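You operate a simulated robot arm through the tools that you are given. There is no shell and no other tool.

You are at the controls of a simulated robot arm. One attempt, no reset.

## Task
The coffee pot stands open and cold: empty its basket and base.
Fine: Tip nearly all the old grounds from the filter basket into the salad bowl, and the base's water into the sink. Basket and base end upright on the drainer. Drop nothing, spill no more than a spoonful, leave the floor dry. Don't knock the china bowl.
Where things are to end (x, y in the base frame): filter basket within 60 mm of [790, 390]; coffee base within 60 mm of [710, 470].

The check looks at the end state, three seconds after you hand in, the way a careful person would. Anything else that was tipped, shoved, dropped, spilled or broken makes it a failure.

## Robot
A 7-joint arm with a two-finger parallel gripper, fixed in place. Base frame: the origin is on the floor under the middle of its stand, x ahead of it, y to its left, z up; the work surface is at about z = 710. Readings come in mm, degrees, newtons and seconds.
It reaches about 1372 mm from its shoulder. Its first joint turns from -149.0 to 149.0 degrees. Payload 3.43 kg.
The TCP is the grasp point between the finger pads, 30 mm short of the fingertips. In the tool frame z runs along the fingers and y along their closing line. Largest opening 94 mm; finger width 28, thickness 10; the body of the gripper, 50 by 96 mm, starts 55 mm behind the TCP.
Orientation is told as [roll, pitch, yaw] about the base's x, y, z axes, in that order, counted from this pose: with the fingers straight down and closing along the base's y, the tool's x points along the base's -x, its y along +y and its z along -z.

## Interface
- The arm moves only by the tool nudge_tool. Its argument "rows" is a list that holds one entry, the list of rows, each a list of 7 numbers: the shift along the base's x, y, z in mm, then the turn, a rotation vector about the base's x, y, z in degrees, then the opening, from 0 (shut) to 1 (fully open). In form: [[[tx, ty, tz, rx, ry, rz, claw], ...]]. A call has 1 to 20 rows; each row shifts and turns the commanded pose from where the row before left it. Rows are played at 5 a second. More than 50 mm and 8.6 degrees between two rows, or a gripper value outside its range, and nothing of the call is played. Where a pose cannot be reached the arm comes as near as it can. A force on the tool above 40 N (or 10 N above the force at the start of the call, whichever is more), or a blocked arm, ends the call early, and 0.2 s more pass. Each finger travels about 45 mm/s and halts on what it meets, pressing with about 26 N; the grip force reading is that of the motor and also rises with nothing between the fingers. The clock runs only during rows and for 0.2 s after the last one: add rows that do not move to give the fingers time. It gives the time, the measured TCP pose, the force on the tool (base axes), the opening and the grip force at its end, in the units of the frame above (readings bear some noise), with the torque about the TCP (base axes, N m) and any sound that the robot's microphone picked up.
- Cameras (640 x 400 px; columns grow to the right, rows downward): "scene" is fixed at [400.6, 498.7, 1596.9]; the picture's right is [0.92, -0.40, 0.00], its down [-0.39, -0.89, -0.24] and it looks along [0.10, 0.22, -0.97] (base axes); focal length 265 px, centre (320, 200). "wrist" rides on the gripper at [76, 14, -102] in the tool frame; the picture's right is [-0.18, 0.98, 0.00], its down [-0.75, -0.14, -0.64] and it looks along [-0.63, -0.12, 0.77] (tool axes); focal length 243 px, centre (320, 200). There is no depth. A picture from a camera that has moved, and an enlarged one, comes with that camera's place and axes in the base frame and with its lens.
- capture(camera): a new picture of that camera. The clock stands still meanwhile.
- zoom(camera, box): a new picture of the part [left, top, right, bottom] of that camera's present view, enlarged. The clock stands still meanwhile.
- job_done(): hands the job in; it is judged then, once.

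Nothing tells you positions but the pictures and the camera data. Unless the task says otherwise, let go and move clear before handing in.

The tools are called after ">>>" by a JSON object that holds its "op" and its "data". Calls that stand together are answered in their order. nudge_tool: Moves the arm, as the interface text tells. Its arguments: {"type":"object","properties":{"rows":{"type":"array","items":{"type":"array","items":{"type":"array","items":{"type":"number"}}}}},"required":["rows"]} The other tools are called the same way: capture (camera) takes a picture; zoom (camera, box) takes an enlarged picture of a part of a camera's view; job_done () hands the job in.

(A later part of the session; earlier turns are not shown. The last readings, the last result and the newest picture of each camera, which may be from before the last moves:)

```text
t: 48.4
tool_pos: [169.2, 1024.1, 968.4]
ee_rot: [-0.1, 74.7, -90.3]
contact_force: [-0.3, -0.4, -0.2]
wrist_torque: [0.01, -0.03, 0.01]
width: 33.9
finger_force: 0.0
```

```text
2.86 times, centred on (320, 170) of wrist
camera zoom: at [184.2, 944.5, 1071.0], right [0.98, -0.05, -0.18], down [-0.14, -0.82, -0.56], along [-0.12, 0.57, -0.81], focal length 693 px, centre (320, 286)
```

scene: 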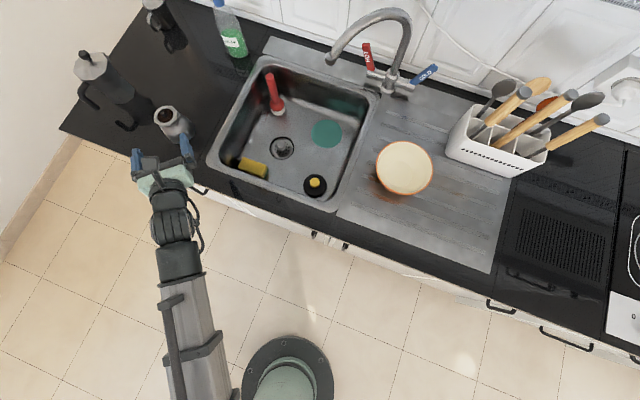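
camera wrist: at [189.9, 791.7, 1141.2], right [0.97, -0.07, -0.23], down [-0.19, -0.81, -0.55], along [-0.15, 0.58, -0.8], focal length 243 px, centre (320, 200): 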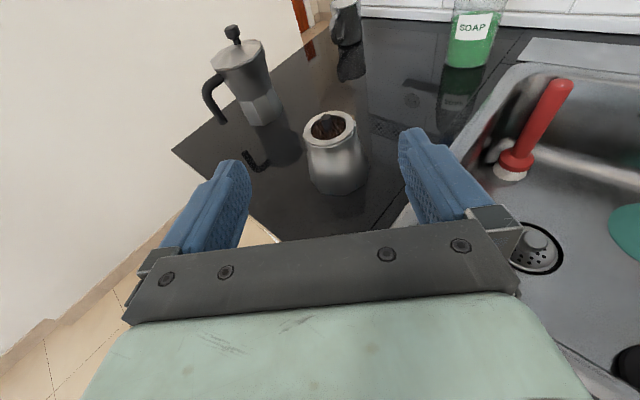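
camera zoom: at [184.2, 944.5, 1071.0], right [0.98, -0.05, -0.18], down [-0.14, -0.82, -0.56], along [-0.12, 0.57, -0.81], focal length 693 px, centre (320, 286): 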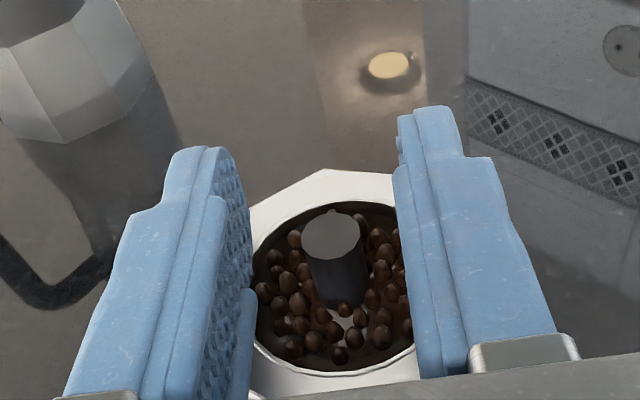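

The post stands only about 12 mm above the ring, so a flatter hand will give more grip height. I'll lift slightly, level the hand to nearly horizontal, and look again.

>>> {"op": "nudge_tool", "data": {"rows": [[[0, 0, 4, 0, 0, 0, 0.5], [0, 0, 3, 6, 0, 0, 0.5], [0, 0, 0, 6, 0, 0, 0.5], [0, 0, 0, 0, 0, 0, 0.5], [0, 0, 0, 0, 0, 0, 0.5]]]}}

>>> {"op": "zoom", "data": {"camera": "wrist", "box": [230, 100, 410, 240]}}

>>> {"op": "zoom", "data": {"camera": "scene", "box": [140, 90, 210, 150]}}

```text
t: 49.6
tool_pos: [170.3, 1022.4, 977.0]
ee_rot: [-1.7, 86.9, -91.8]
contact_force: [0.0, 0.5, -0.1]
wrist_torque: [0.01, 0.01, 0.04]
width: 47.0
finger_force: 0.0
```

```text
2.86 times, centred on (320, 170) of wrist
camera zoom: at [184.6, 924.8, 1060.5], right [0.98, -0.01, -0.19], down [-0.14, -0.68, -0.72], along [-0.12, 0.73, -0.67], focal length 693 px, centre (320, 286)
```

zoom: 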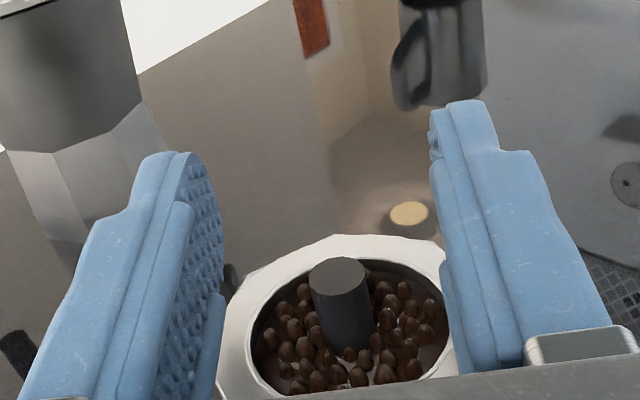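

```text
6.67 times, centred on (175, 120) of scene
camera zoom: at [400.6, 498.7, 1596.9], right [0.92, -0.4, 0.0], down [-0.39, -0.89, -0.24], along [0.1, 0.22, -0.97], focal length 1766 px, centre (1287, 733)
```

zoom: 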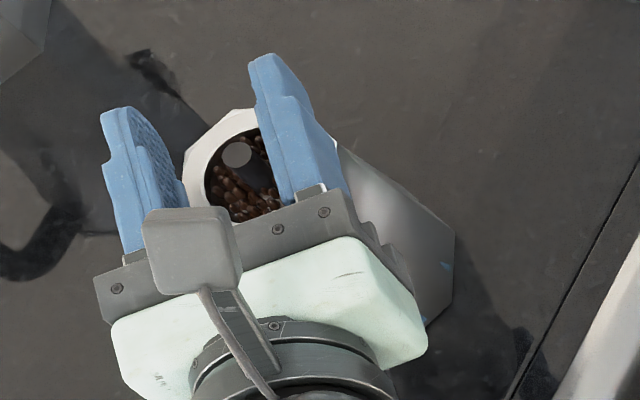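

Cross-checking the close and distant views with the scene camera puts the post top nearer, at about (173, 1029, 967). I'll back off 10 mm, lower 6 mm and shift 2 mm right so the fingertips straddle it with clearance above the ring.

>>> {"op": "nudge_tool", "data": {"rows": [[[1, -5, 0, 0, 0, 0, 0.5], [1, -5, -3, 0, 0, 0, 0.5], [0, 0, -3, 0, 0, 0, 0.5], [0, 0, 0, 0, 0, 0, 0.5], [0, 0, 0, 0, 0, 0, 0.5]]]}}

>>> {"op": "zoom", "data": {"camera": "wrist", "box": [230, 100, 410, 240]}}

>>> {"op": "zoom", "data": {"camera": "scene", "box": [140, 90, 210, 150]}}

```text
t: 50.8
tool_pos: [171.2, 1014.0, 971.5]
ee_rot: [-1.9, 86.8, -92.1]
contact_force: [-0.9, 0.1, -0.2]
wrist_torque: [-0.01, -0.01, -0.03]
width: 47.0
finger_force: 0.1
```

```text
2.86 times, centred on (320, 170) of wrist
camera zoom: at [186.3, 915.5, 1053.8], right [0.98, -0.01, -0.19], down [-0.14, -0.68, -0.72], along [-0.12, 0.73, -0.67], focal length 693 px, centre (320, 286)
```

zoom: 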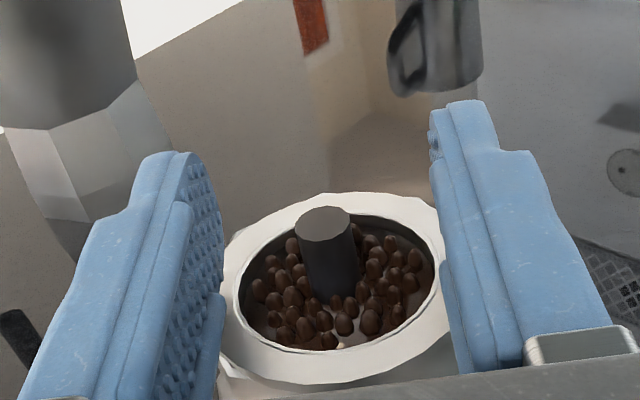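

```text
6.67 times, centred on (175, 120) of scene
camera zoom: at [400.6, 498.7, 1596.9], right [0.92, -0.4, 0.0], down [-0.39, -0.89, -0.24], along [0.1, 0.22, -0.97], focal length 1766 px, centre (1287, 733)
```

zoom: 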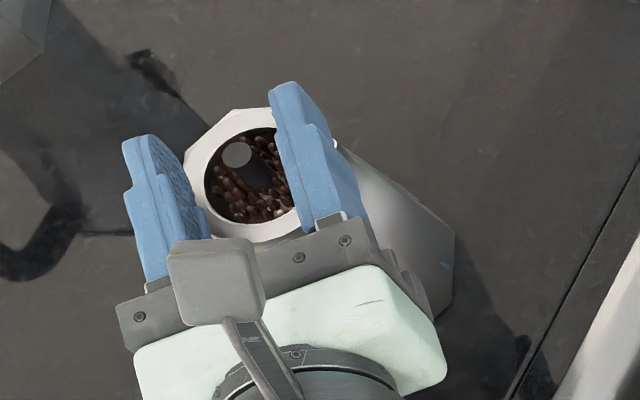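

The post is centred between the fingers with clearance above the ring. I'll lower 1.5 mm and close gently in steps.

>>> {"op": "nudge_tool", "data": {"rows": [[[0, 0, -1.5, 0, 0, 0, 0.5], [0, 0, 0, 0, 0, 0, 0.35], [0, 0, 0, 0, 0, 0, 0.25], [0, 0, 0, 0, 0, 0, 0.2], [0, 0, 0, 0, 0, 0, 0.2]]]}}

>>> {"op": "zoom", "data": {"camera": "wrist", "box": [230, 100, 410, 240]}}

```text
t: 52.0
tool_pos: [171.9, 1013.1, 967.9]
ee_rot: [-1.8, 86.7, -92.0]
contact_force: [-0.7, -0.1, -0.6]
wrist_torque: [-0.01, 0.02, -0.02]
width: 18.6
finger_force: 0.2
```

```text
2.86 times, centred on (320, 170) of wrist
camera zoom: at [185.8, 915.6, 1051.9], right [0.98, -0.01, -0.19], down [-0.14, -0.68, -0.72], along [-0.12, 0.73, -0.67], focal length 693 px, centre (320, 286)
```

zoom: 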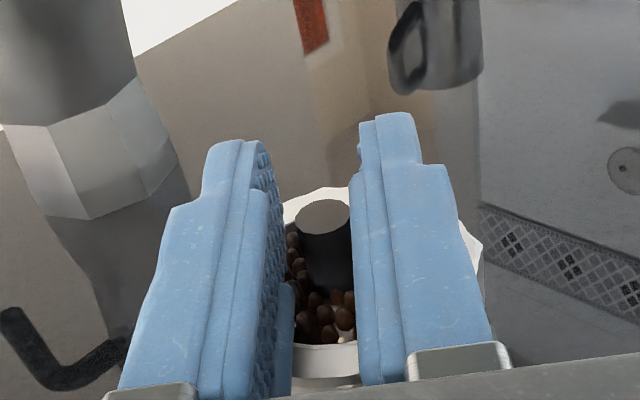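

No contact while narrowing and the post sits between the pads. Closing onto it now.

>>> {"op": "nudge_tool", "data": {"rows": [[[0, 0, 0, 0, 0, 0, 0.14], [0, 0, 0, 0, 0, 0, 0.08], [0, 0, 0, 0, 0, 0, 0.0], [0, 0, 0, 0, 0, 0, 0.0], [0, 0, 0, 0, 0, 0, 0.0]]]}}

>>> {"op": "zoom", "data": {"camera": "wrist", "box": [230, 100, 410, 240]}}

```text
t: 53.2
tool_pos: [171.9, 1014.4, 969.5]
ee_rot: [-1.9, 86.9, -91.9]
contact_force: [1.2, -0.4, -0.1]
wrist_torque: [0.0, -0.03, 0.0]
width: 10.9
finger_force: 26.0
```

```text
2.86 times, centred on (320, 170) of wrist
camera zoom: at [185.8, 915.6, 1051.9], right [0.98, -0.01, -0.19], down [-0.14, -0.68, -0.72], along [-0.12, 0.73, -0.67], focal length 693 px, centre (320, 286)
```

zoom: 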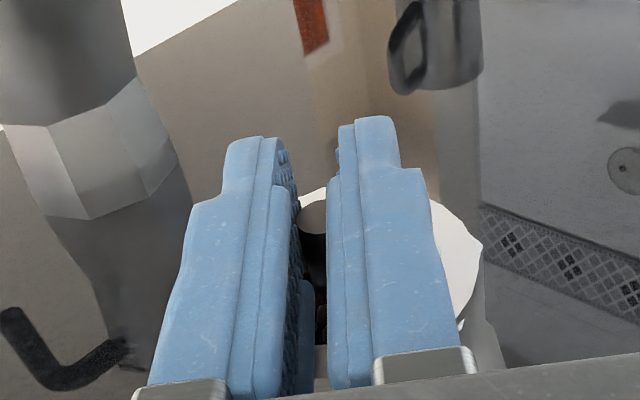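

The grip is on at 10.9 mm and 26 N. I'll lift slowly straight up and check that the basket comes along.

>>> {"op": "nudge_tool", "data": {"rows": [[[0, 0, 3, 0, 0, 0, 0], [0, 0, 4, 0, 0, 0, 0], [0, 0, 5, 0, 0, 0, 0], [0, 0, 6, 0, 0, 0, 0], [0, 0, 6, 0, 0, 0, 0], [0, 0, 0, 0, 0, 0, 0]]]}}

>>> {"op": "capture", "data": {"camera": "wrist"}}

>>> {"op": "zoom", "data": {"camera": "scene", "box": [130, 70, 230, 150]}}

```text
t: 54.6
tool_pos: [172.0, 1014.7, 993.4]
ee_rot: [-1.7, 86.7, -91.9]
contact_force: [-0.5, 0.1, -0.2]
wrist_torque: [-0.01, 0.01, -0.01]
width: 10.9
finger_force: 26.2
```

```text
taken
camera wrist: at [185.9, 916.7, 1076.3], right [0.98, -0.01, -0.19], down [-0.14, -0.68, -0.72], along [-0.12, 0.73, -0.67], focal length 243 px, centre (320, 200)
```

wrist: 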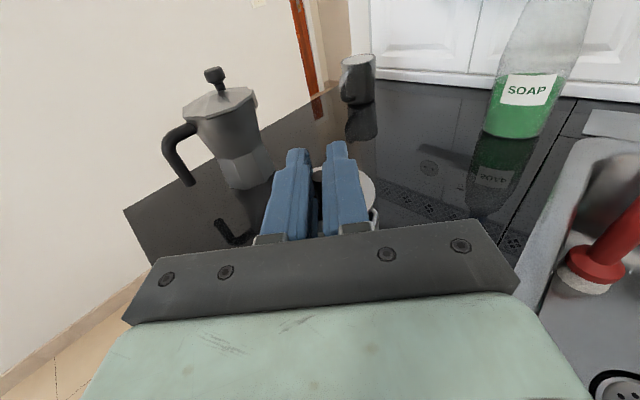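

```text
5.00 times, centred on (180, 110) of scene
camera zoom: at [400.6, 498.7, 1596.9], right [0.92, -0.4, 0.0], down [-0.39, -0.89, -0.24], along [0.1, 0.22, -0.97], focal length 1324 px, centre (1020, 650)
```

zoom: 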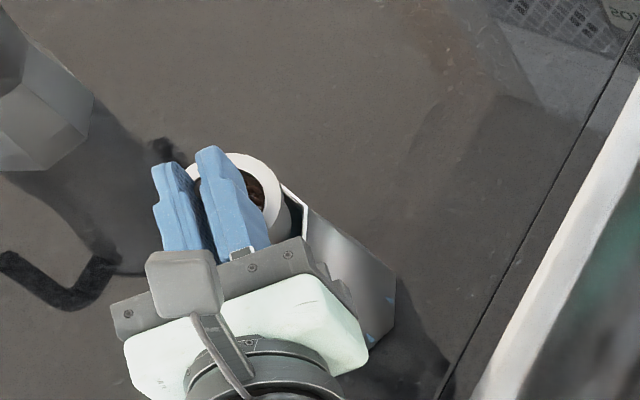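

The basket ring is coming up out of the base. I'll lift another 100 mm to clear any stem.

>>> {"op": "nudge_tool", "data": {"rows": [[[0, 0, 8, 0, 0, 0, 0], [0, 0, 10, 0, 0, 0, 0], [0, 0, 12, 0, 0, 0, 0], [0, 0, 12, 0, 0, 0, 0], [0, 0, 12, 0, 0, 0, 0], [0, 0, 12, 0, 0, 0, 0], [0, 0, 12, 0, 0, 0, 0], [0, 0, 12, 0, 0, 0, 0], [0, 0, 10, 0, 0, 0, 0], [0, 0, 0, 0, 0, 0, 0], [0, 0, 0, 0, 0, 0, 0]]]}}

>>> {"op": "capture", "data": {"camera": "wrist"}}

>>> {"op": "zoom", "data": {"camera": "scene", "box": [100, 50, 240, 170]}}

```text
t: 57.0
tool_pos: [170.4, 1013.6, 1094.4]
ee_rot: [-2.0, 86.8, -92.0]
contact_force: [0.2, 0.9, -0.9]
wrist_torque: [0.0, 0.0, -0.03]
width: 10.7
finger_force: 25.9
```

```text
taken
camera wrist: at [184.9, 915.9, 1176.8], right [0.98, -0.01, -0.19], down [-0.14, -0.68, -0.72], along [-0.12, 0.73, -0.67], focal length 243 px, centre (320, 200)
```

wrist: 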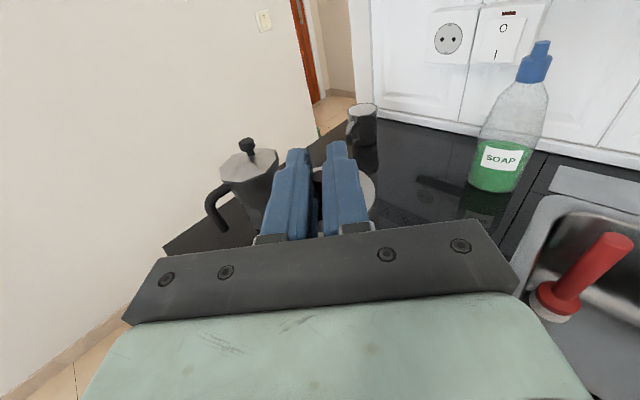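

```text
3.33 times, centred on (170, 110) of scene
camera zoom: at [400.6, 498.7, 1596.9], right [0.92, -0.4, 0.0], down [-0.39, -0.89, -0.24], along [0.1, 0.22, -0.97], focal length 883 px, centre (820, 500)
```

zoom: 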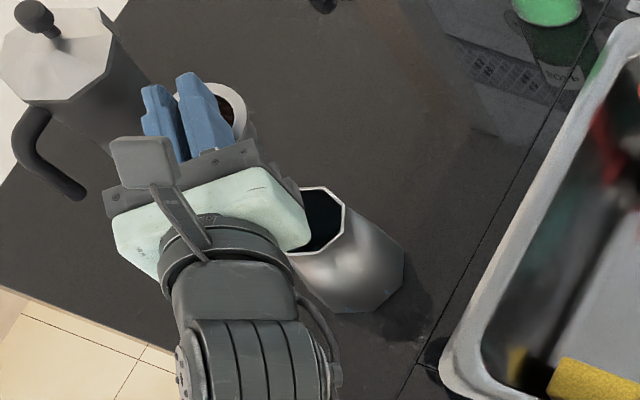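

The basket is free and the base still stands below. I'll draw the basket back toward the robot and look at its shape and contents before carrying it to the bowl.

>>> {"op": "nudge_tool", "data": {"rows": [[[0, -8, 2, 0, 0, 0, 0], [1, -14, 2, 0, 0, 0, 0], [2, -18, 2, 0, 0, 0, 0], [3, -20, 0, 0, 0, 0, 0], [4, -20, 0, 0, 0, 0, 0], [5, -20, 0, 0, 0, 0, 0], [5, -20, 0, 0, 0, 0, 0], [5, -15, 0, 0, 0, 0, 0], [3, -10, 0, 0, 0, 0, 0], [0, 0, 0, 0, 0, 0, 0], [0, 0, 0, 0, 0, 0, 0]]]}}

>>> {"op": "zoom", "data": {"camera": "scene", "box": [100, 60, 260, 200]}}

>>> {"op": "zoom", "data": {"camera": "wrist", "box": [230, 100, 410, 240]}}

```text
t: 59.4
tool_pos: [199.5, 867.8, 1099.9]
ee_rot: [-1.9, 86.8, -92.2]
contact_force: [0.1, 0.8, -0.7]
wrist_torque: [-0.03, 0.03, 0.0]
width: 10.8
finger_force: 26.0
```

```text
2.86 times, centred on (180, 130) of scene
camera zoom: at [400.6, 498.7, 1596.9], right [0.92, -0.4, 0.0], down [-0.39, -0.89, -0.24], along [0.1, 0.22, -0.97], focal length 757 px, centre (720, 400)
```

zoom: 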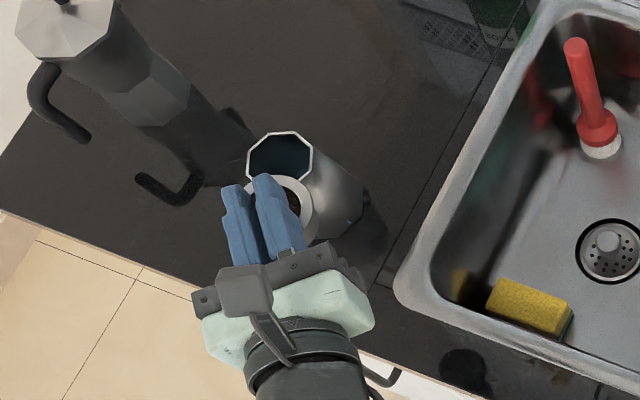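

```text
2.86 times, centred on (320, 170) of wrist
camera zoom: at [214.3, 769.7, 1182.7], right [0.98, -0.01, -0.19], down [-0.14, -0.68, -0.72], along [-0.12, 0.73, -0.67], focal length 693 px, centre (320, 286)
```

zoom: 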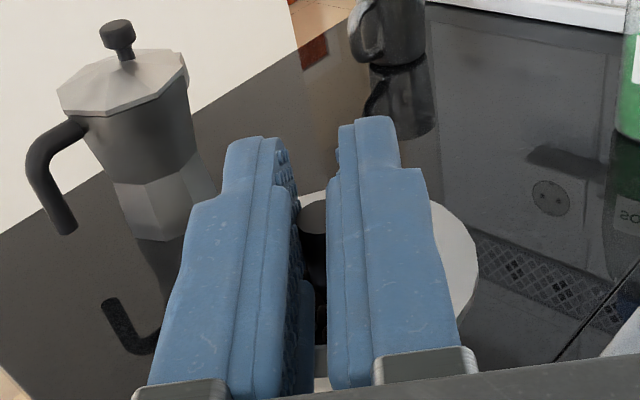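

The base stands upright with dark water inside, and the basket is securely held. I'll carry the basket level over to the bowl, turning the hand gradually.

>>> {"op": "nudge_tool", "data": {"rows": [[[16.9, -8.2, 0, 0, 0, -1.1, 0], [25.4, -12.3, 0, 0, 0, -1.7, 0], [33.8, -16.4, 0, 0, 0, -2.26, 0], [33.8, -16.4, 0, 0, 0, -2.26, 0], [33.8, -16.4, 0, 0, 0, -2.26, 0], [33.8, -16.4, 0, 0, 0, -2.26, 0], [33.8, -16.4, 0, 0, 0, -2.26, 0], [33.8, -16.4, 0, 0, 0, -2.26, 0], [33.8, -16.4, 0, 0, 0, -2.26, 0], [33.8, -16.4, 0, 0, 0, -2.26, 0], [33.8, -16.4, 0, 0, 0, -2.26, 0], [33.8, -16.4, 0, 0, 0, -2.26, 0], [33.8, -16.4, 0, 0, 0, -2.26, 0], [33.8, -16.4, 0, 0, 0, -2.26, 0], [33.8, -16.4, 0, 0, 0, -2.26, 0], [25.4, -12.3, 0, 0, 0, -1.7, 0], [16.9, -8.2, 0, 0, 0, -1.1, 0], [0, 0, 0, 0, 0, 0, 0], [0, 0, 0, 0, 0, 0, 0]]]}}

>>> {"op": "capture", "data": {"camera": "wrist"}}

>>> {"op": "zoom", "data": {"camera": "scene", "box": [320, 80, 500, 250]}}

```text
t: 63.4
tool_pos: [723.7, 615.6, 1099.4]
ee_rot: [-1.8, 86.8, -126.9]
contact_force: [0.3, 0.1, -0.2]
wrist_torque: [0.0, 0.02, -0.01]
width: 10.6
finger_force: 26.0
```

```text
taken
camera wrist: at [679.6, 526.8, 1182.3], right [0.8, -0.57, -0.19], down [-0.51, -0.48, -0.72], along [0.32, 0.67, -0.67], focal length 243 px, centre (320, 200)
```

wrist: 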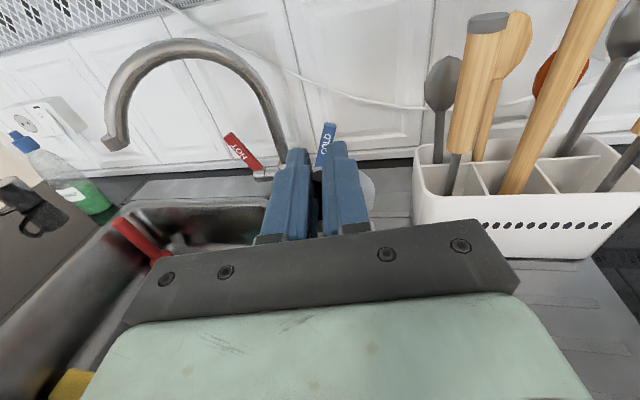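

```text
2.35 times, centred on (410, 165) of scene
camera zoom: at [400.6, 498.7, 1596.9], right [0.92, -0.4, 0.0], down [-0.39, -0.89, -0.24], along [0.1, 0.22, -0.97], focal length 623 px, centre (108, 282)
```

zoom: 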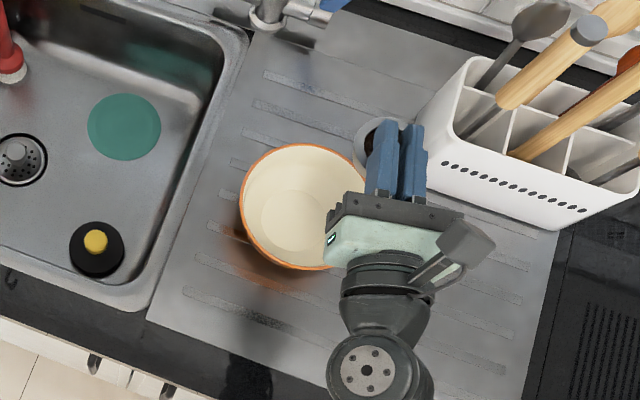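

Held basket is above the bowl, slightly right of centre. I'll lower it and start tipping slowly toward the left, which puts the mouth edge over the middle of the bowl.

>>> {"op": "nudge_tool", "data": {"rows": [[[-2, 1.4, -10, 0, 0, 0, 0], [-2, 1.4, -15, 0, 0, 0, 0], [-2, 1.4, -15, 0, 0, 0, 0], [-2, 1.4, -15, 0, 0, 0, 0], [-2, 1.4, -10, 0, 0, 0, 0], [0, 0, -6, -2.9, -4.1, 0.25, 0], [0, 0, -6, -4.0, -5.7, 0.35, 0], [0, 0, -6, -4.0, -5.7, 0.35, 0], [0, 0, -6, -4.0, -5.7, 0.35, 0], [0, 0, -6, -2.9, -4.1, 0.25, 0], [0, 0, 0, 0, 0, 0, 0]]]}}

>>> {"op": "capture", "data": {"camera": "wrist"}}

>>> {"op": "zoom", "data": {"camera": "scene", "box": [340, 100, 480, 240]}}

```text
t: 65.8
tool_pos: [714.0, 620.1, 1004.5]
ee_rot: [84.0, 58.9, -40.4]
contact_force: [-0.1, 0.3, 0.0]
wrist_torque: [0.04, -0.01, -0.02]
width: 10.9
finger_force: 25.9
```

```text
taken
camera wrist: at [636.2, 556.0, 1084.4], right [0.78, -0.53, 0.35], down [-0.18, -0.71, -0.68], along [0.61, 0.47, -0.64], focal length 243 px, centre (320, 200)
```

wrist: 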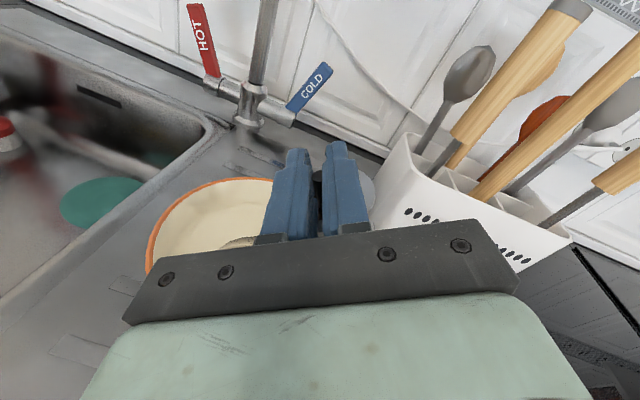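

```text
2.86 times, centred on (410, 170) of scene
camera zoom: at [400.6, 498.7, 1596.9], right [0.92, -0.4, 0.0], down [-0.39, -0.89, -0.24], along [0.1, 0.22, -0.97], focal length 757 px, centre (63, 286)
```

zoom: 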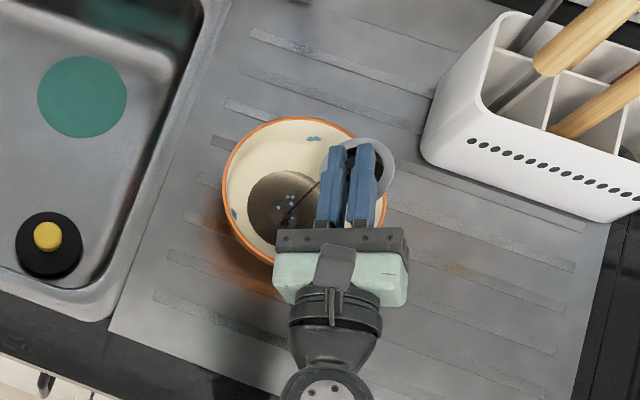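

I see a dark patch and some small blue marks in the bowl. I'll zoom in to understand them before tipping further.

>>> {"op": "zoom", "data": {"camera": "scene", "box": [380, 130, 450, 190]}}

>>> {"op": "zoom", "data": {"camera": "wrist", "box": [130, 120, 400, 290]}}

```text
6.67 times, centred on (415, 160) of scene
camera zoom: at [400.6, 498.7, 1596.9], right [0.92, -0.4, 0.0], down [-0.39, -0.89, -0.24], along [0.1, 0.22, -0.97], focal length 1766 px, centre (-313, 467)
```

zoom: 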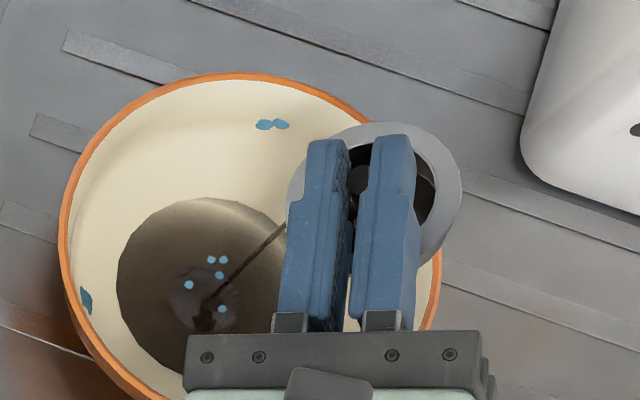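

```text
2.35 times, centred on (265, 205) of wrist
camera zoom: at [636.2, 556.0, 1084.4], right [0.78, -0.53, 0.35], down [-0.18, -0.71, -0.68], along [0.61, 0.47, -0.64], focal length 571 px, centre (449, 188)
```

zoom: 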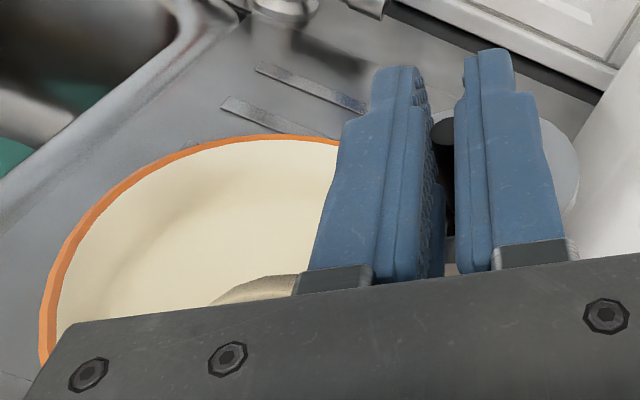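

The grounds are already flowing in a thin stream into the bowl, where a dark mound is building. I'll keep tipping slowly with the mouth over the bowl.

>>> {"op": "nudge_tool", "data": {"rows": [[[0, 0, 0, -2.3, -3.3, 0.2, 0], [0, 0, 0, -2.3, -3.3, 0.2, 0], [0, 0, 0, -2.3, -3.3, 0.2, 0], [0, 0, 0, -2.3, -3.3, 0.2, 0], [0, 0, 0, -2.3, -3.3, 0.2, 0], [0, 0, 0, -2.3, -3.3, 0.2, 0], [0, 0, 0, -2.3, -3.3, 0.2, 0], [0, 0, 0, -2.3, -3.3, 0.2, 0], [0, 0, 0, -2.3, -3.3, 0.2, 0], [0, 0, 0, -2.3, -3.3, 0.2, 0], [0, 0, 0, 0, 0, 0, 0], [0, 0, 0, 0, 0, 0, 0]]]}}

>>> {"op": "zoom", "data": {"camera": "scene", "box": [370, 120, 460, 200]}}

>>> {"op": "capture", "data": {"camera": "wrist"}}

```text
t: 68.4
tool_pos: [714.9, 621.5, 1005.0]
ee_rot: [87.1, 18.8, -36.3]
contact_force: [-0.2, -0.2, -0.6]
wrist_torque: [0.02, 0.02, 0.02]
width: 10.5
finger_force: 26.0
```

```text
5.00 times, centred on (415, 160) of scene
camera zoom: at [400.6, 498.7, 1596.9], right [0.92, -0.4, 0.0], down [-0.39, -0.89, -0.24], along [0.1, 0.22, -0.97], focal length 1324 px, centre (-155, 400)
```

zoom: 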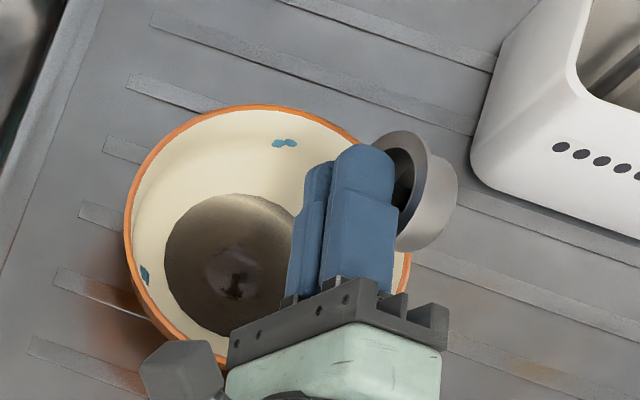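

```text
taken
camera wrist: at [600.9, 578.1, 1049.5], right [0.42, -0.25, 0.87], down [0.16, -0.92, -0.35], along [0.89, 0.29, -0.35], focal length 243 px, centre (320, 200)
```

wrist: 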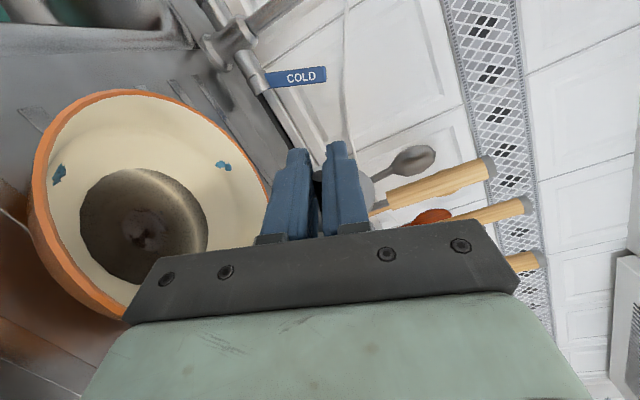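

The mound in the bowl is growing and nothing has landed outside. I'll continue rolling toward full inversion.

>>> {"op": "nudge_tool", "data": {"rows": [[[0, 0, 0, -2.9, -4.1, 0.25, 0], [0, 0, 0, -2.9, -4.1, 0.25, 0], [0, 0, 0, -2.9, -4.1, 0.25, 0], [0, 0, 0, -2.9, -4.1, 0.25, 0], [0, 0, 0, -2.9, -4.1, 0.25, 0], [0, 0, 0, -2.9, -4.1, 0.25, 0], [0, 0, 0, -2.9, -4.1, 0.25, 0], [0, 0, 0, -2.9, -4.1, 0.25, 0], [0, 0, 0, -2.9, -4.1, 0.25, 0], [0, 0, 0, -2.9, -4.1, 0.25, 0], [0, 0, 0, -2.9, -4.1, 0.25, 0], [0, 0, 0, -2.9, -4.1, 0.25, 0], [0, 0, 0, -2.9, -4.1, 0.25, 0], [0, 0, 0, -2.9, -4.1, 0.25, 0], [0, 0, 0, -2.9, -4.1, 0.25, 0], [0, 0, 0, -2.9, -4.1, 0.25, 0], [0, 0, 0, -2.9, -4.1, 0.25, 0], [0, 0, 0, 0, 0, 0, 0], [0, 0, 0, 0, 0, 0, 0]]]}}

>>> {"op": "zoom", "data": {"camera": "scene", "box": [360, 110, 470, 220]}}

>>> {"op": "capture", "data": {"camera": "wrist"}}

```text
t: 72.4
tool_pos: [712.5, 621.7, 1004.2]
ee_rot: [83.1, -66.6, -28.9]
contact_force: [-0.1, 0.3, 0.0]
wrist_torque: [0.01, 0.02, -0.03]
width: 10.4
finger_force: 26.0
```

```text
3.64 times, centred on (415, 165) of scene
camera zoom: at [400.6, 498.7, 1596.9], right [0.92, -0.4, 0.0], down [-0.39, -0.89, -0.24], along [0.1, 0.22, -0.97], focal length 963 px, centre (-26, 327)
```

zoom: 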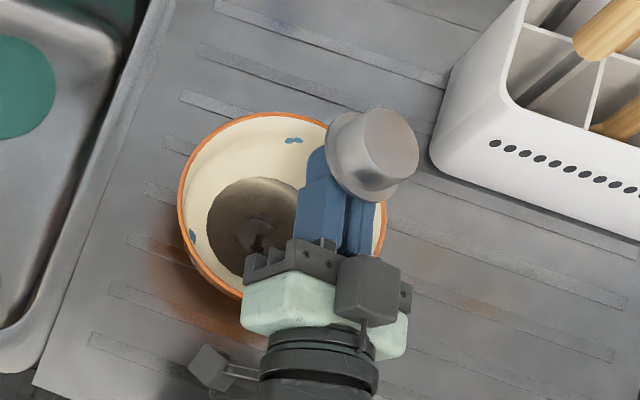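

```text
taken
camera wrist: at [617.4, 559.6, 946.1], right [-0.66, 0.5, 0.56], down [0.0, -0.75, 0.67], along [0.75, 0.44, 0.5], focal length 243 px, centre (320, 200)
```

wrist: 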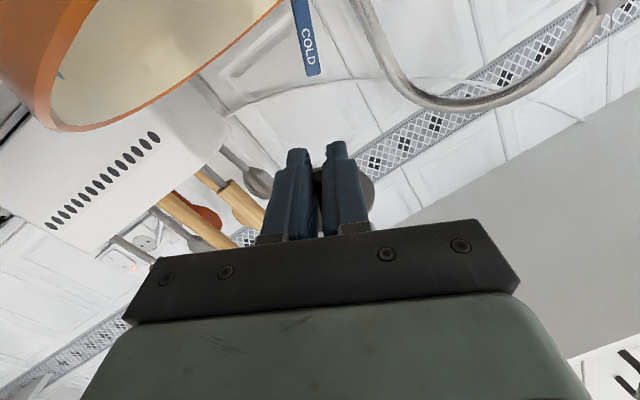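

The basket is nearly upside down and has a flat bottom, so it should stand fine. I'll finish the roll, tilt the mouth a little further, and give it a few gentle shakes.

>>> {"op": "nudge_tool", "data": {"rows": [[[0, 0, 3, -2.9, -4.1, 0.25, 0], [0, 0, 3, -2.9, -4.1, 0.25, 0], [0, 0, 3, -2.9, -4.1, 0.25, 0], [0, 0, 0, -2.9, -4.1, 0.25, 0], [0, 0, 2, -5.0, 3.5, 0, 0], [0, 0, 2, -5.0, 3.5, 0, 0], [0, 0, 2, -5.0, 3.5, 0, 0], [0, 0, 0, 0, 0, 0, 0], [0, 0, 8, 0, 0, 0, 0], [0, 0, -8, 0, 0, 0, 0], [0, 0, 8, 0, 0, 0, 0], [0, 0, -8, 0, 0, 0, 0], [0, 0, 8, 0, 0, 0, 0], [0, 0, -8, 0, 0, 0, 0], [0, 0, 0, 0, 0, 0, 0], [0, 0, 0, 0, 0, 0, 0]]]}}

>>> {"op": "zoom", "data": {"camera": "scene", "box": [360, 110, 470, 220]}}

>>> {"op": "capture", "data": {"camera": "wrist"}}

```text
t: 75.8
tool_pos: [714.3, 620.0, 1018.6]
ee_rot: [8.2, -68.8, 46.0]
contact_force: [0.9, -0.6, -0.3]
wrist_torque: [-0.02, 0.04, 0.01]
width: 10.5
finger_force: 25.6
```

```text
3.64 times, centred on (415, 165) of scene
camera zoom: at [400.6, 498.7, 1596.9], right [0.92, -0.4, 0.0], down [-0.39, -0.89, -0.24], along [0.1, 0.22, -0.97], focal length 963 px, centre (-26, 327)
```

zoom: 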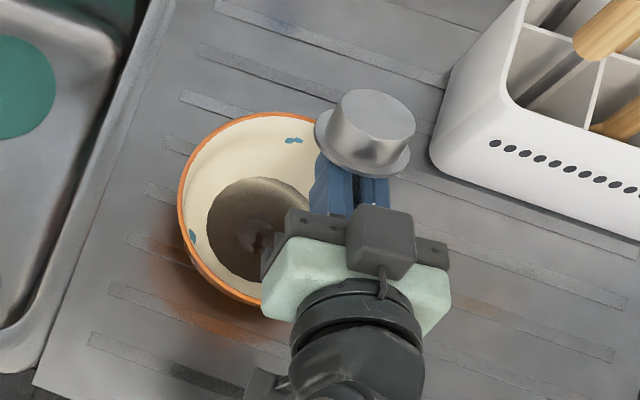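

```text
taken
camera wrist: at [628.8, 530.3, 987.2], right [-0.74, 0.63, 0.22], down [-0.04, -0.38, 0.93], along [0.67, 0.68, 0.31], focal length 243 px, centre (320, 200)
```

wrist: 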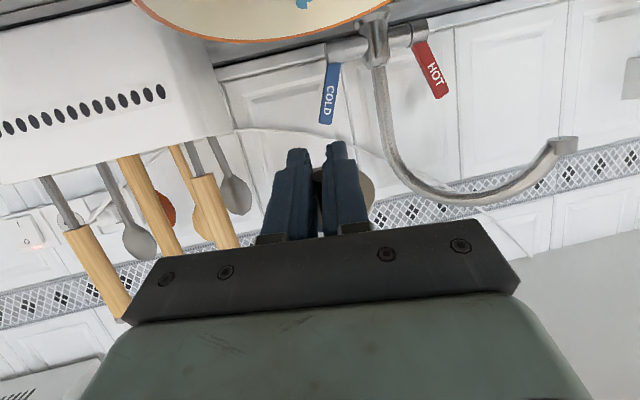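

The basket is fully inverted over the bowl. I'll zoom in to see whether grounds remain inside.

>>> {"op": "zoom", "data": {"camera": "wrist", "box": [260, 120, 400, 240]}}

>>> {"op": "zoom", "data": {"camera": "scene", "box": [380, 135, 430, 195]}}

```text
3.33 times, centred on (330, 180) of wrist
camera zoom: at [628.8, 530.3, 987.2], right [-0.74, 0.63, 0.22], down [-0.04, -0.38, 0.93], along [0.67, 0.68, 0.31], focal length 809 px, centre (287, 267)
```

zoom: 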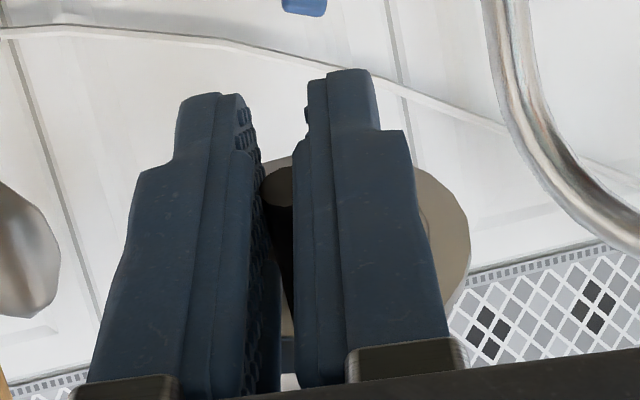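

```text
6.67 times, centred on (405, 165) of scene
camera zoom: at [400.6, 498.7, 1596.9], right [0.92, -0.4, 0.0], down [-0.39, -0.89, -0.24], along [0.1, 0.22, -0.97], focal length 1766 px, centre (-247, 433)
```

zoom: 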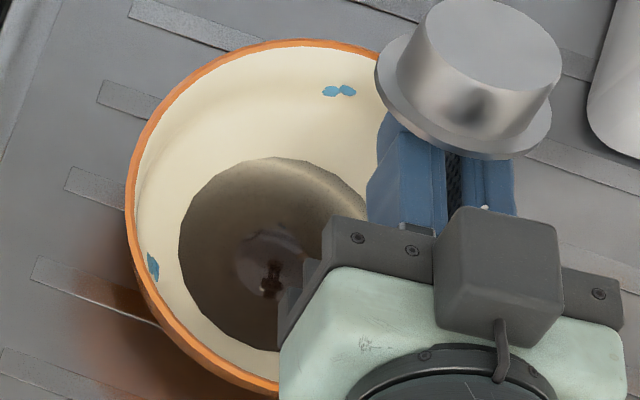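

I can't see inside clearly, so I'll stay inverted a bit longer with a few more shakes and small roll wiggles to empty it fully.

>>> {"op": "nudge_tool", "data": {"rows": [[[0, 0, 0, -4, -5.7, 0, 0], [0, 0, 10, 0, 0, 0, 0], [0, 0, -10, 0, 0, 0, 0], [0, 0, 0, 4, 5.7, 0, 0], [0, 0, 10, 0, 0, 0, 0], [0, 0, -10, 0, 0, 0, 0], [0, 0, 0, 4, 5.7, 0, 0], [0, 0, 0, 4, 5.7, 0, 0], [0, 0, 10, 0, 0, 0, 0], [0, 0, -10, 0, 0, 0, 0], [0, 0, 0, -4, -5.7, 0, 0], [0, 0, 0, -4, -5.7, 0, 0], [0, 0, 0, 0, 0, 0, 0], [0, 0, 0, 0, 0, 0, 0], [0, 0, 0, 0, 0, 0, 0]]]}}

>>> {"op": "zoom", "data": {"camera": "scene", "box": [360, 110, 470, 220]}}

```text
t: 79.0
tool_pos: [713.5, 621.3, 1020.1]
ee_rot: [8.2, -68.8, 46.0]
contact_force: [0.5, 0.5, -0.1]
wrist_torque: [-0.01, -0.01, -0.02]
width: 10.4
finger_force: 26.0
```

```text
3.64 times, centred on (415, 165) of scene
camera zoom: at [400.6, 498.7, 1596.9], right [0.92, -0.4, 0.0], down [-0.39, -0.89, -0.24], along [0.1, 0.22, -0.97], focal length 963 px, centre (-26, 327)
```

zoom: 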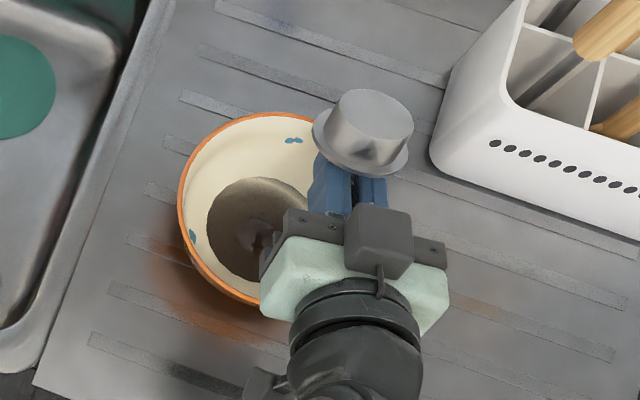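

No change in the mound, so the basket should be empty. I'll undo the tilt and roll back upright while still over the bowl.

>>> {"op": "nudge_tool", "data": {"rows": [[[0, 0, 4, 5.0, -3.5, 0, 0], [0, 0, 4, 5.0, -3.5, 0, 0], [0, 0, 4, 5.0, -3.5, 0, 0], [0, 0, 4, 4.6, 6.5, -0.4, 0], [0, 0, 4, 4.6, 6.5, -0.4, 0], [0, 0, 4, 4.6, 6.5, -0.4, 0], [0, 0, 4, 4.6, 6.5, -0.4, 0], [0, 0, 0, 4.6, 6.5, -0.4, 0], [0, 0, 0, 4.6, 6.5, -0.4, 0], [0, 0, 0, 4.6, 6.5, -0.4, 0], [0, 0, 0, 4.6, 6.5, -0.4, 0], [0, 0, 0, 4.6, 6.5, -0.4, 0], [0, 0, 0, 4.6, 6.5, -0.4, 0], [0, 0, 0, 4.6, 6.5, -0.4, 0], [0, 0, 0, 4.6, 6.5, -0.4, 0], [0, 0, 0, 4.6, 6.5, -0.4, 0], [0, 0, 0, 4.6, 6.5, -0.4, 0], [0, 0, 0, 4.6, 6.5, -0.4, 0], [0, 0, 0, 4.6, 6.5, -0.4, 0]]]}}

>>> {"op": "zoom", "data": {"camera": "scene", "box": [360, 100, 470, 220]}}

```text
t: 83.0
tool_pos: [714.8, 621.9, 1047.0]
ee_rot: [86.2, 40.9, -38.0]
contact_force: [1.0, 0.4, 0.0]
wrist_torque: [0.02, 0.0, -0.04]
width: 10.5
finger_force: 26.1
```

```text
3.33 times, centred on (415, 160) of scene
camera zoom: at [400.6, 498.7, 1596.9], right [0.92, -0.4, 0.0], down [-0.39, -0.89, -0.24], along [0.1, 0.22, -0.97], focal length 883 px, centre (3, 333)
```

zoom: 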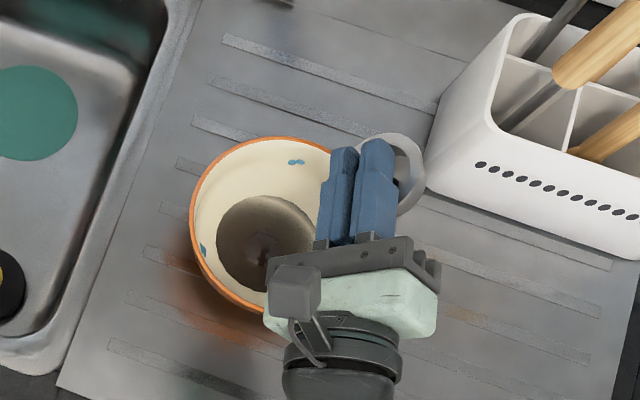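

The basket looks empty. I'll finish levelling it while moving across to above its place on the drainer.

>>> {"op": "nudge_tool", "data": {"rows": [[[6, -20, 0, 4.6, 6.5, -0.4, 0], [10, -35, 0, 4.6, 6.5, -0.4, 0], [11, -40, 0, 4.6, 6.5, -0.4, 0], [11, -40, 0, 4.6, 6.5, -0.4, 0], [11, -40, 0, 4.6, 6.5, -0.4, 0], [10, -35, 0, 4.6, 6.5, -0.4, 0], [6, -20, 0, 0, 0, 0, 0], [2, -10, -10, 0, 0, 0, 0], [0, 0, -10, 0, 0, 0, 0], [0, 0, 0, 0, 0, 0, 0]]]}}

>>> {"op": "capture", "data": {"camera": "wrist"}}

>>> {"op": "zoom", "data": {"camera": "scene", "box": [340, 110, 540, 280]}}

```text
t: 85.2
tool_pos: [781.3, 379.3, 1026.9]
ee_rot: [24.2, 86.8, -101.1]
contact_force: [0.0, -0.6, -0.4]
wrist_torque: [-0.02, 0.0, -0.03]
width: 10.7
finger_force: 26.4
```

```text
taken
camera wrist: at [733.9, 292.2, 1110.6], right [0.8, -0.58, -0.16], down [-0.49, -0.48, -0.72], along [0.34, 0.66, -0.67], focal length 243 px, centre (320, 200)
```

wrist: 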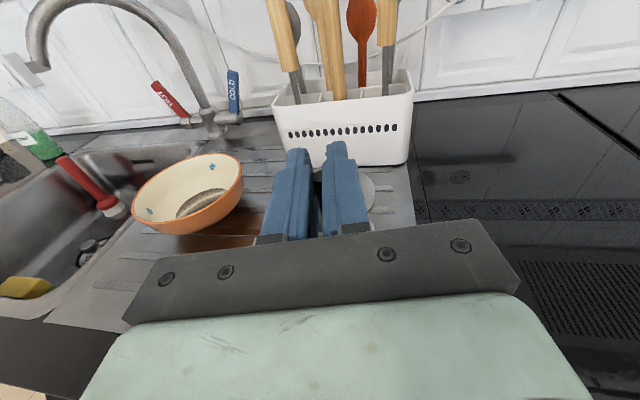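

```text
2.35 times, centred on (440, 195) of scene
camera zoom: at [400.6, 498.7, 1596.9], right [0.92, -0.4, 0.0], down [-0.39, -0.89, -0.24], along [0.1, 0.22, -0.97], focal length 623 px, centre (38, 212)
```

zoom: 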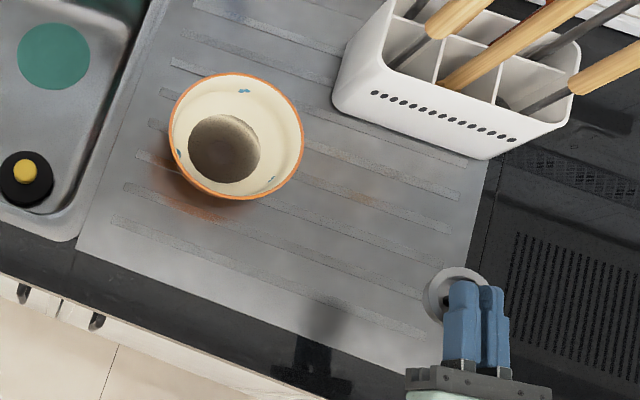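

The basket is empty and hangs above its spot. I'll fix the last degree of roll, shift slightly so it sits between two drainer ribs near (800, 403), and lower most of the way.

>>> {"op": "nudge_tool", "data": {"rows": [[[3, 3, -8, 0.75, 1.06, 0, 0], [3, 3, -15, 0, 0, 0, 0], [3, 3, -15, 0, 0, 0, 0], [0, 0, -15, 0, 0, 0, 0], [0, 0, -15, 0, 0, 0, 0], [0, 0, -10, 0, 0, 0, 0], [0, 0, -6, 0, 0, 0, 0], [0, 0, 0, 0, 0, 0, 0], [0, 0, 0, 0, 0, 0, 0]]]}}

>>> {"op": "capture", "data": {"camera": "wrist"}}

>>> {"op": "zoom", "data": {"camera": "scene", "box": [400, 180, 520, 280]}}

```text
t: 87.2
tool_pos: [788.7, 390.7, 944.3]
ee_rot: [0.8, 86.9, -124.5]
contact_force: [-1.2, -0.1, -0.3]
wrist_torque: [0.0, 0.0, -0.03]
width: 10.5
finger_force: 26.2
```

```text
taken
camera wrist: at [744.0, 301.3, 1026.0], right [0.8, -0.58, -0.18], down [-0.51, -0.47, -0.72], along [0.33, 0.67, -0.67], focal length 243 px, centre (320, 200)
```

wrist: 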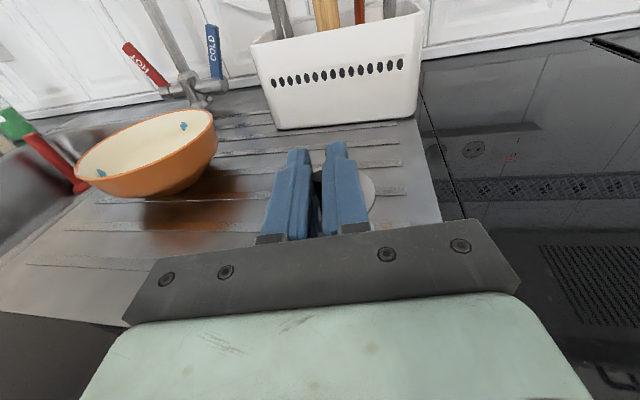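

```text
4.00 times, centred on (460, 230) of scene
camera zoom: at [400.6, 498.7, 1596.9], right [0.92, -0.4, 0.0], down [-0.39, -0.89, -0.24], along [0.1, 0.22, -0.97], focal length 1060 px, centre (-240, 80)
```

zoom: 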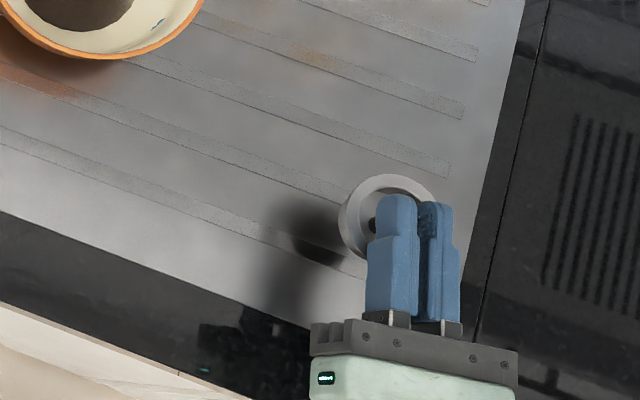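

The basket is well aligned between ribs and the surface is close below. I'll lower in small steps and watch the force.

>>> {"op": "nudge_tool", "data": {"rows": [[[0, 0, -6, 0, 0, 0, 0], [0, 0, -6, 0, 0, 0, 0], [0, 0, -4, 0, 0, 0, 0], [0, 0, -3, 0, 0, 0, 0], [0, 0, 0, 0, 0, 0, 0]]]}}

>>> {"op": "zoom", "data": {"camera": "scene", "box": [420, 200, 500, 270]}}

```text
t: 88.4
tool_pos: [789.0, 390.6, 924.5]
ee_rot: [1.0, 87.0, -124.4]
contact_force: [-0.5, -0.4, -1.1]
wrist_torque: [0.03, 0.01, -0.01]
width: 10.2
finger_force: 26.3
```

```text
5.71 times, centred on (460, 235) of scene
camera zoom: at [400.6, 498.7, 1596.9], right [0.92, -0.4, 0.0], down [-0.39, -0.89, -0.24], along [0.1, 0.22, -0.97], focal length 1514 px, centre (-480, 0)
```

zoom: 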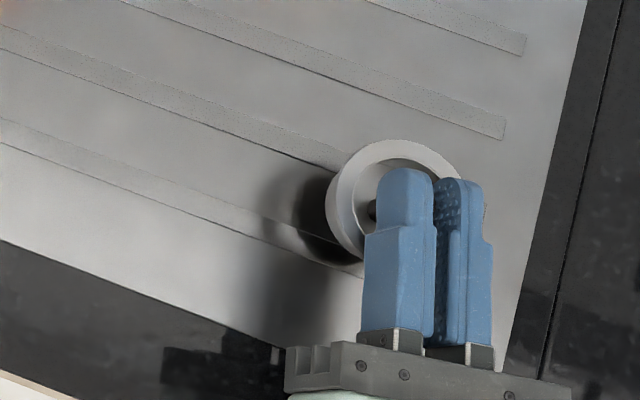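

The basket interior looks clean and it's close to the drainer. Lowering further in 2 mm steps.

>>> {"op": "nudge_tool", "data": {"rows": [[[0, 0, -2, 0, 0, 0, 0], [0, 0, -2, 0, 0, 0, 0], [0, 0, -2, 0, 0, 0, 0], [0, 0, -2, 0, 0, 0, 0], [0, 0, 0, 0, 0, 0, 0]]]}}

>>> {"op": "zoom", "data": {"camera": "scene", "box": [420, 200, 500, 270]}}

```text
t: 89.6
tool_pos: [790.0, 389.9, 916.0]
ee_rot: [0.5, 87.0, -124.9]
contact_force: [-0.1, 0.6, -1.2]
wrist_torque: [-0.01, 0.01, 0.01]
width: 10.3
finger_force: 26.1
```

```text
5.71 times, centred on (460, 235) of scene
camera zoom: at [400.6, 498.7, 1596.9], right [0.92, -0.4, 0.0], down [-0.39, -0.89, -0.24], along [0.1, 0.22, -0.97], focal length 1514 px, centre (-480, 0)
```

zoom: 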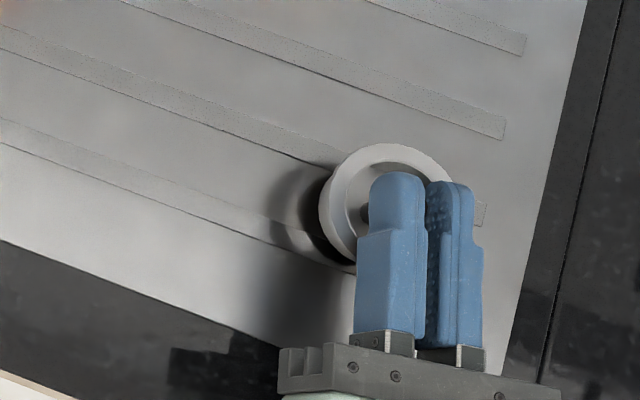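

Still no contact; the shadow gap is shrinking. Continuing down in small steps.

>>> {"op": "nudge_tool", "data": {"rows": [[[0, 0, -2, 0, 0, 0, 0], [0, 0, -2, 0, 0, 0, 0], [0, 0, -2, 0, 0, 0, 0], [0, 0, 0, 0, 0, 0, 0]]]}}

>>> {"op": "zoom", "data": {"camera": "scene", "box": [420, 200, 500, 270]}}

```text
t: 90.6
tool_pos: [790.2, 390.8, 910.7]
ee_rot: [0.9, 87.1, -124.3]
contact_force: [0.7, 0.0, -1.0]
wrist_torque: [0.05, 0.03, 0.0]
width: 10.3
finger_force: 26.2
```

```text
5.71 times, centred on (460, 235) of scene
camera zoom: at [400.6, 498.7, 1596.9], right [0.92, -0.4, 0.0], down [-0.39, -0.89, -0.24], along [0.1, 0.22, -0.97], focal length 1514 px, centre (-480, 0)
```

zoom: 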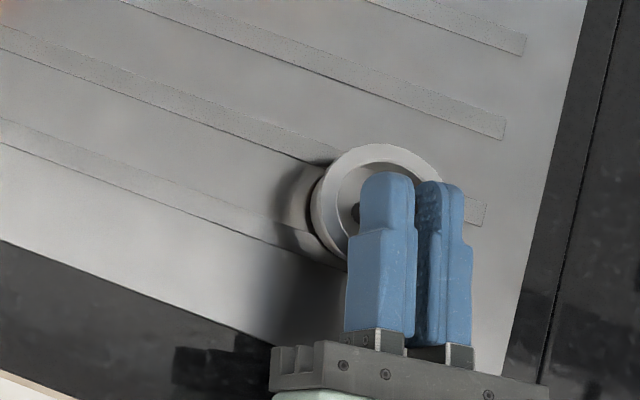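

No contact yet. I'll keep lowering carefully.

>>> {"op": "nudge_tool", "data": {"rows": [[[0, 0, -2, 0, 0, 0, 0], [0, 0, -2, 0, 0, 0, 0], [0, 0, -2, 0, 0, 0, 0], [0, 0, 0, 0, 0, 0, 0]]]}}

>>> {"op": "nudge_tool", "data": {"rows": [[[0, 0, -1.5, 0, 0, 0, 0], [0, 0, -1.5, 0, 0, 0, 0], [0, 0, 0, 0, 0, 0, 0]]]}}

>>> {"op": "zoom", "data": {"camera": "scene", "box": [420, 200, 500, 270]}}

>>> {"op": "capture", "data": {"camera": "wrist"}}

```text
t: 91.6
tool_pos: [788.5, 389.8, 905.0]
ee_rot: [0.6, 87.1, -124.7]
contact_force: [3.8, 2.6, 20.7]
wrist_torque: [0.4, -0.4, -0.02]
width: 10.7
finger_force: 25.8
```

```text
t: 92.4
tool_pos: [788.9, 389.9, 903.4]
ee_rot: [1.0, 87.0, -124.4]
contact_force: [0.9, -3.4, 32.9]
wrist_torque: [-0.98, 0.69, 0.13]
width: 10.5
finger_force: 26.3
```

```text
5.71 times, centred on (460, 235) of scene
camera zoom: at [400.6, 498.7, 1596.9], right [0.92, -0.4, 0.0], down [-0.39, -0.89, -0.24], along [0.1, 0.22, -0.97], focal length 1514 px, centre (-480, 0)
```

zoom: 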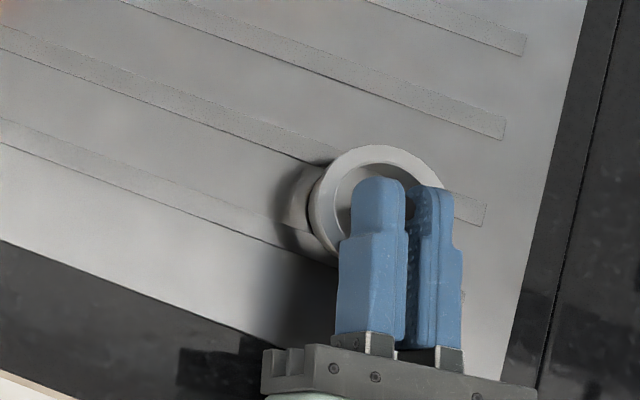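

```text
taken
camera wrist: at [743.6, 300.7, 985.5], right [0.8, -0.58, -0.18], down [-0.51, -0.47, -0.72], along [0.33, 0.67, -0.67], focal length 243 px, centre (320, 200)
```

wrist: 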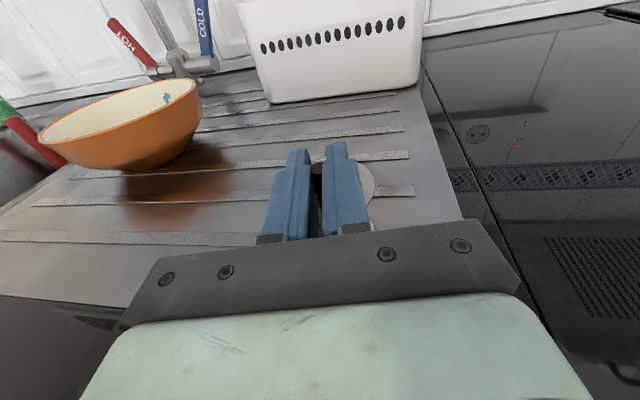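

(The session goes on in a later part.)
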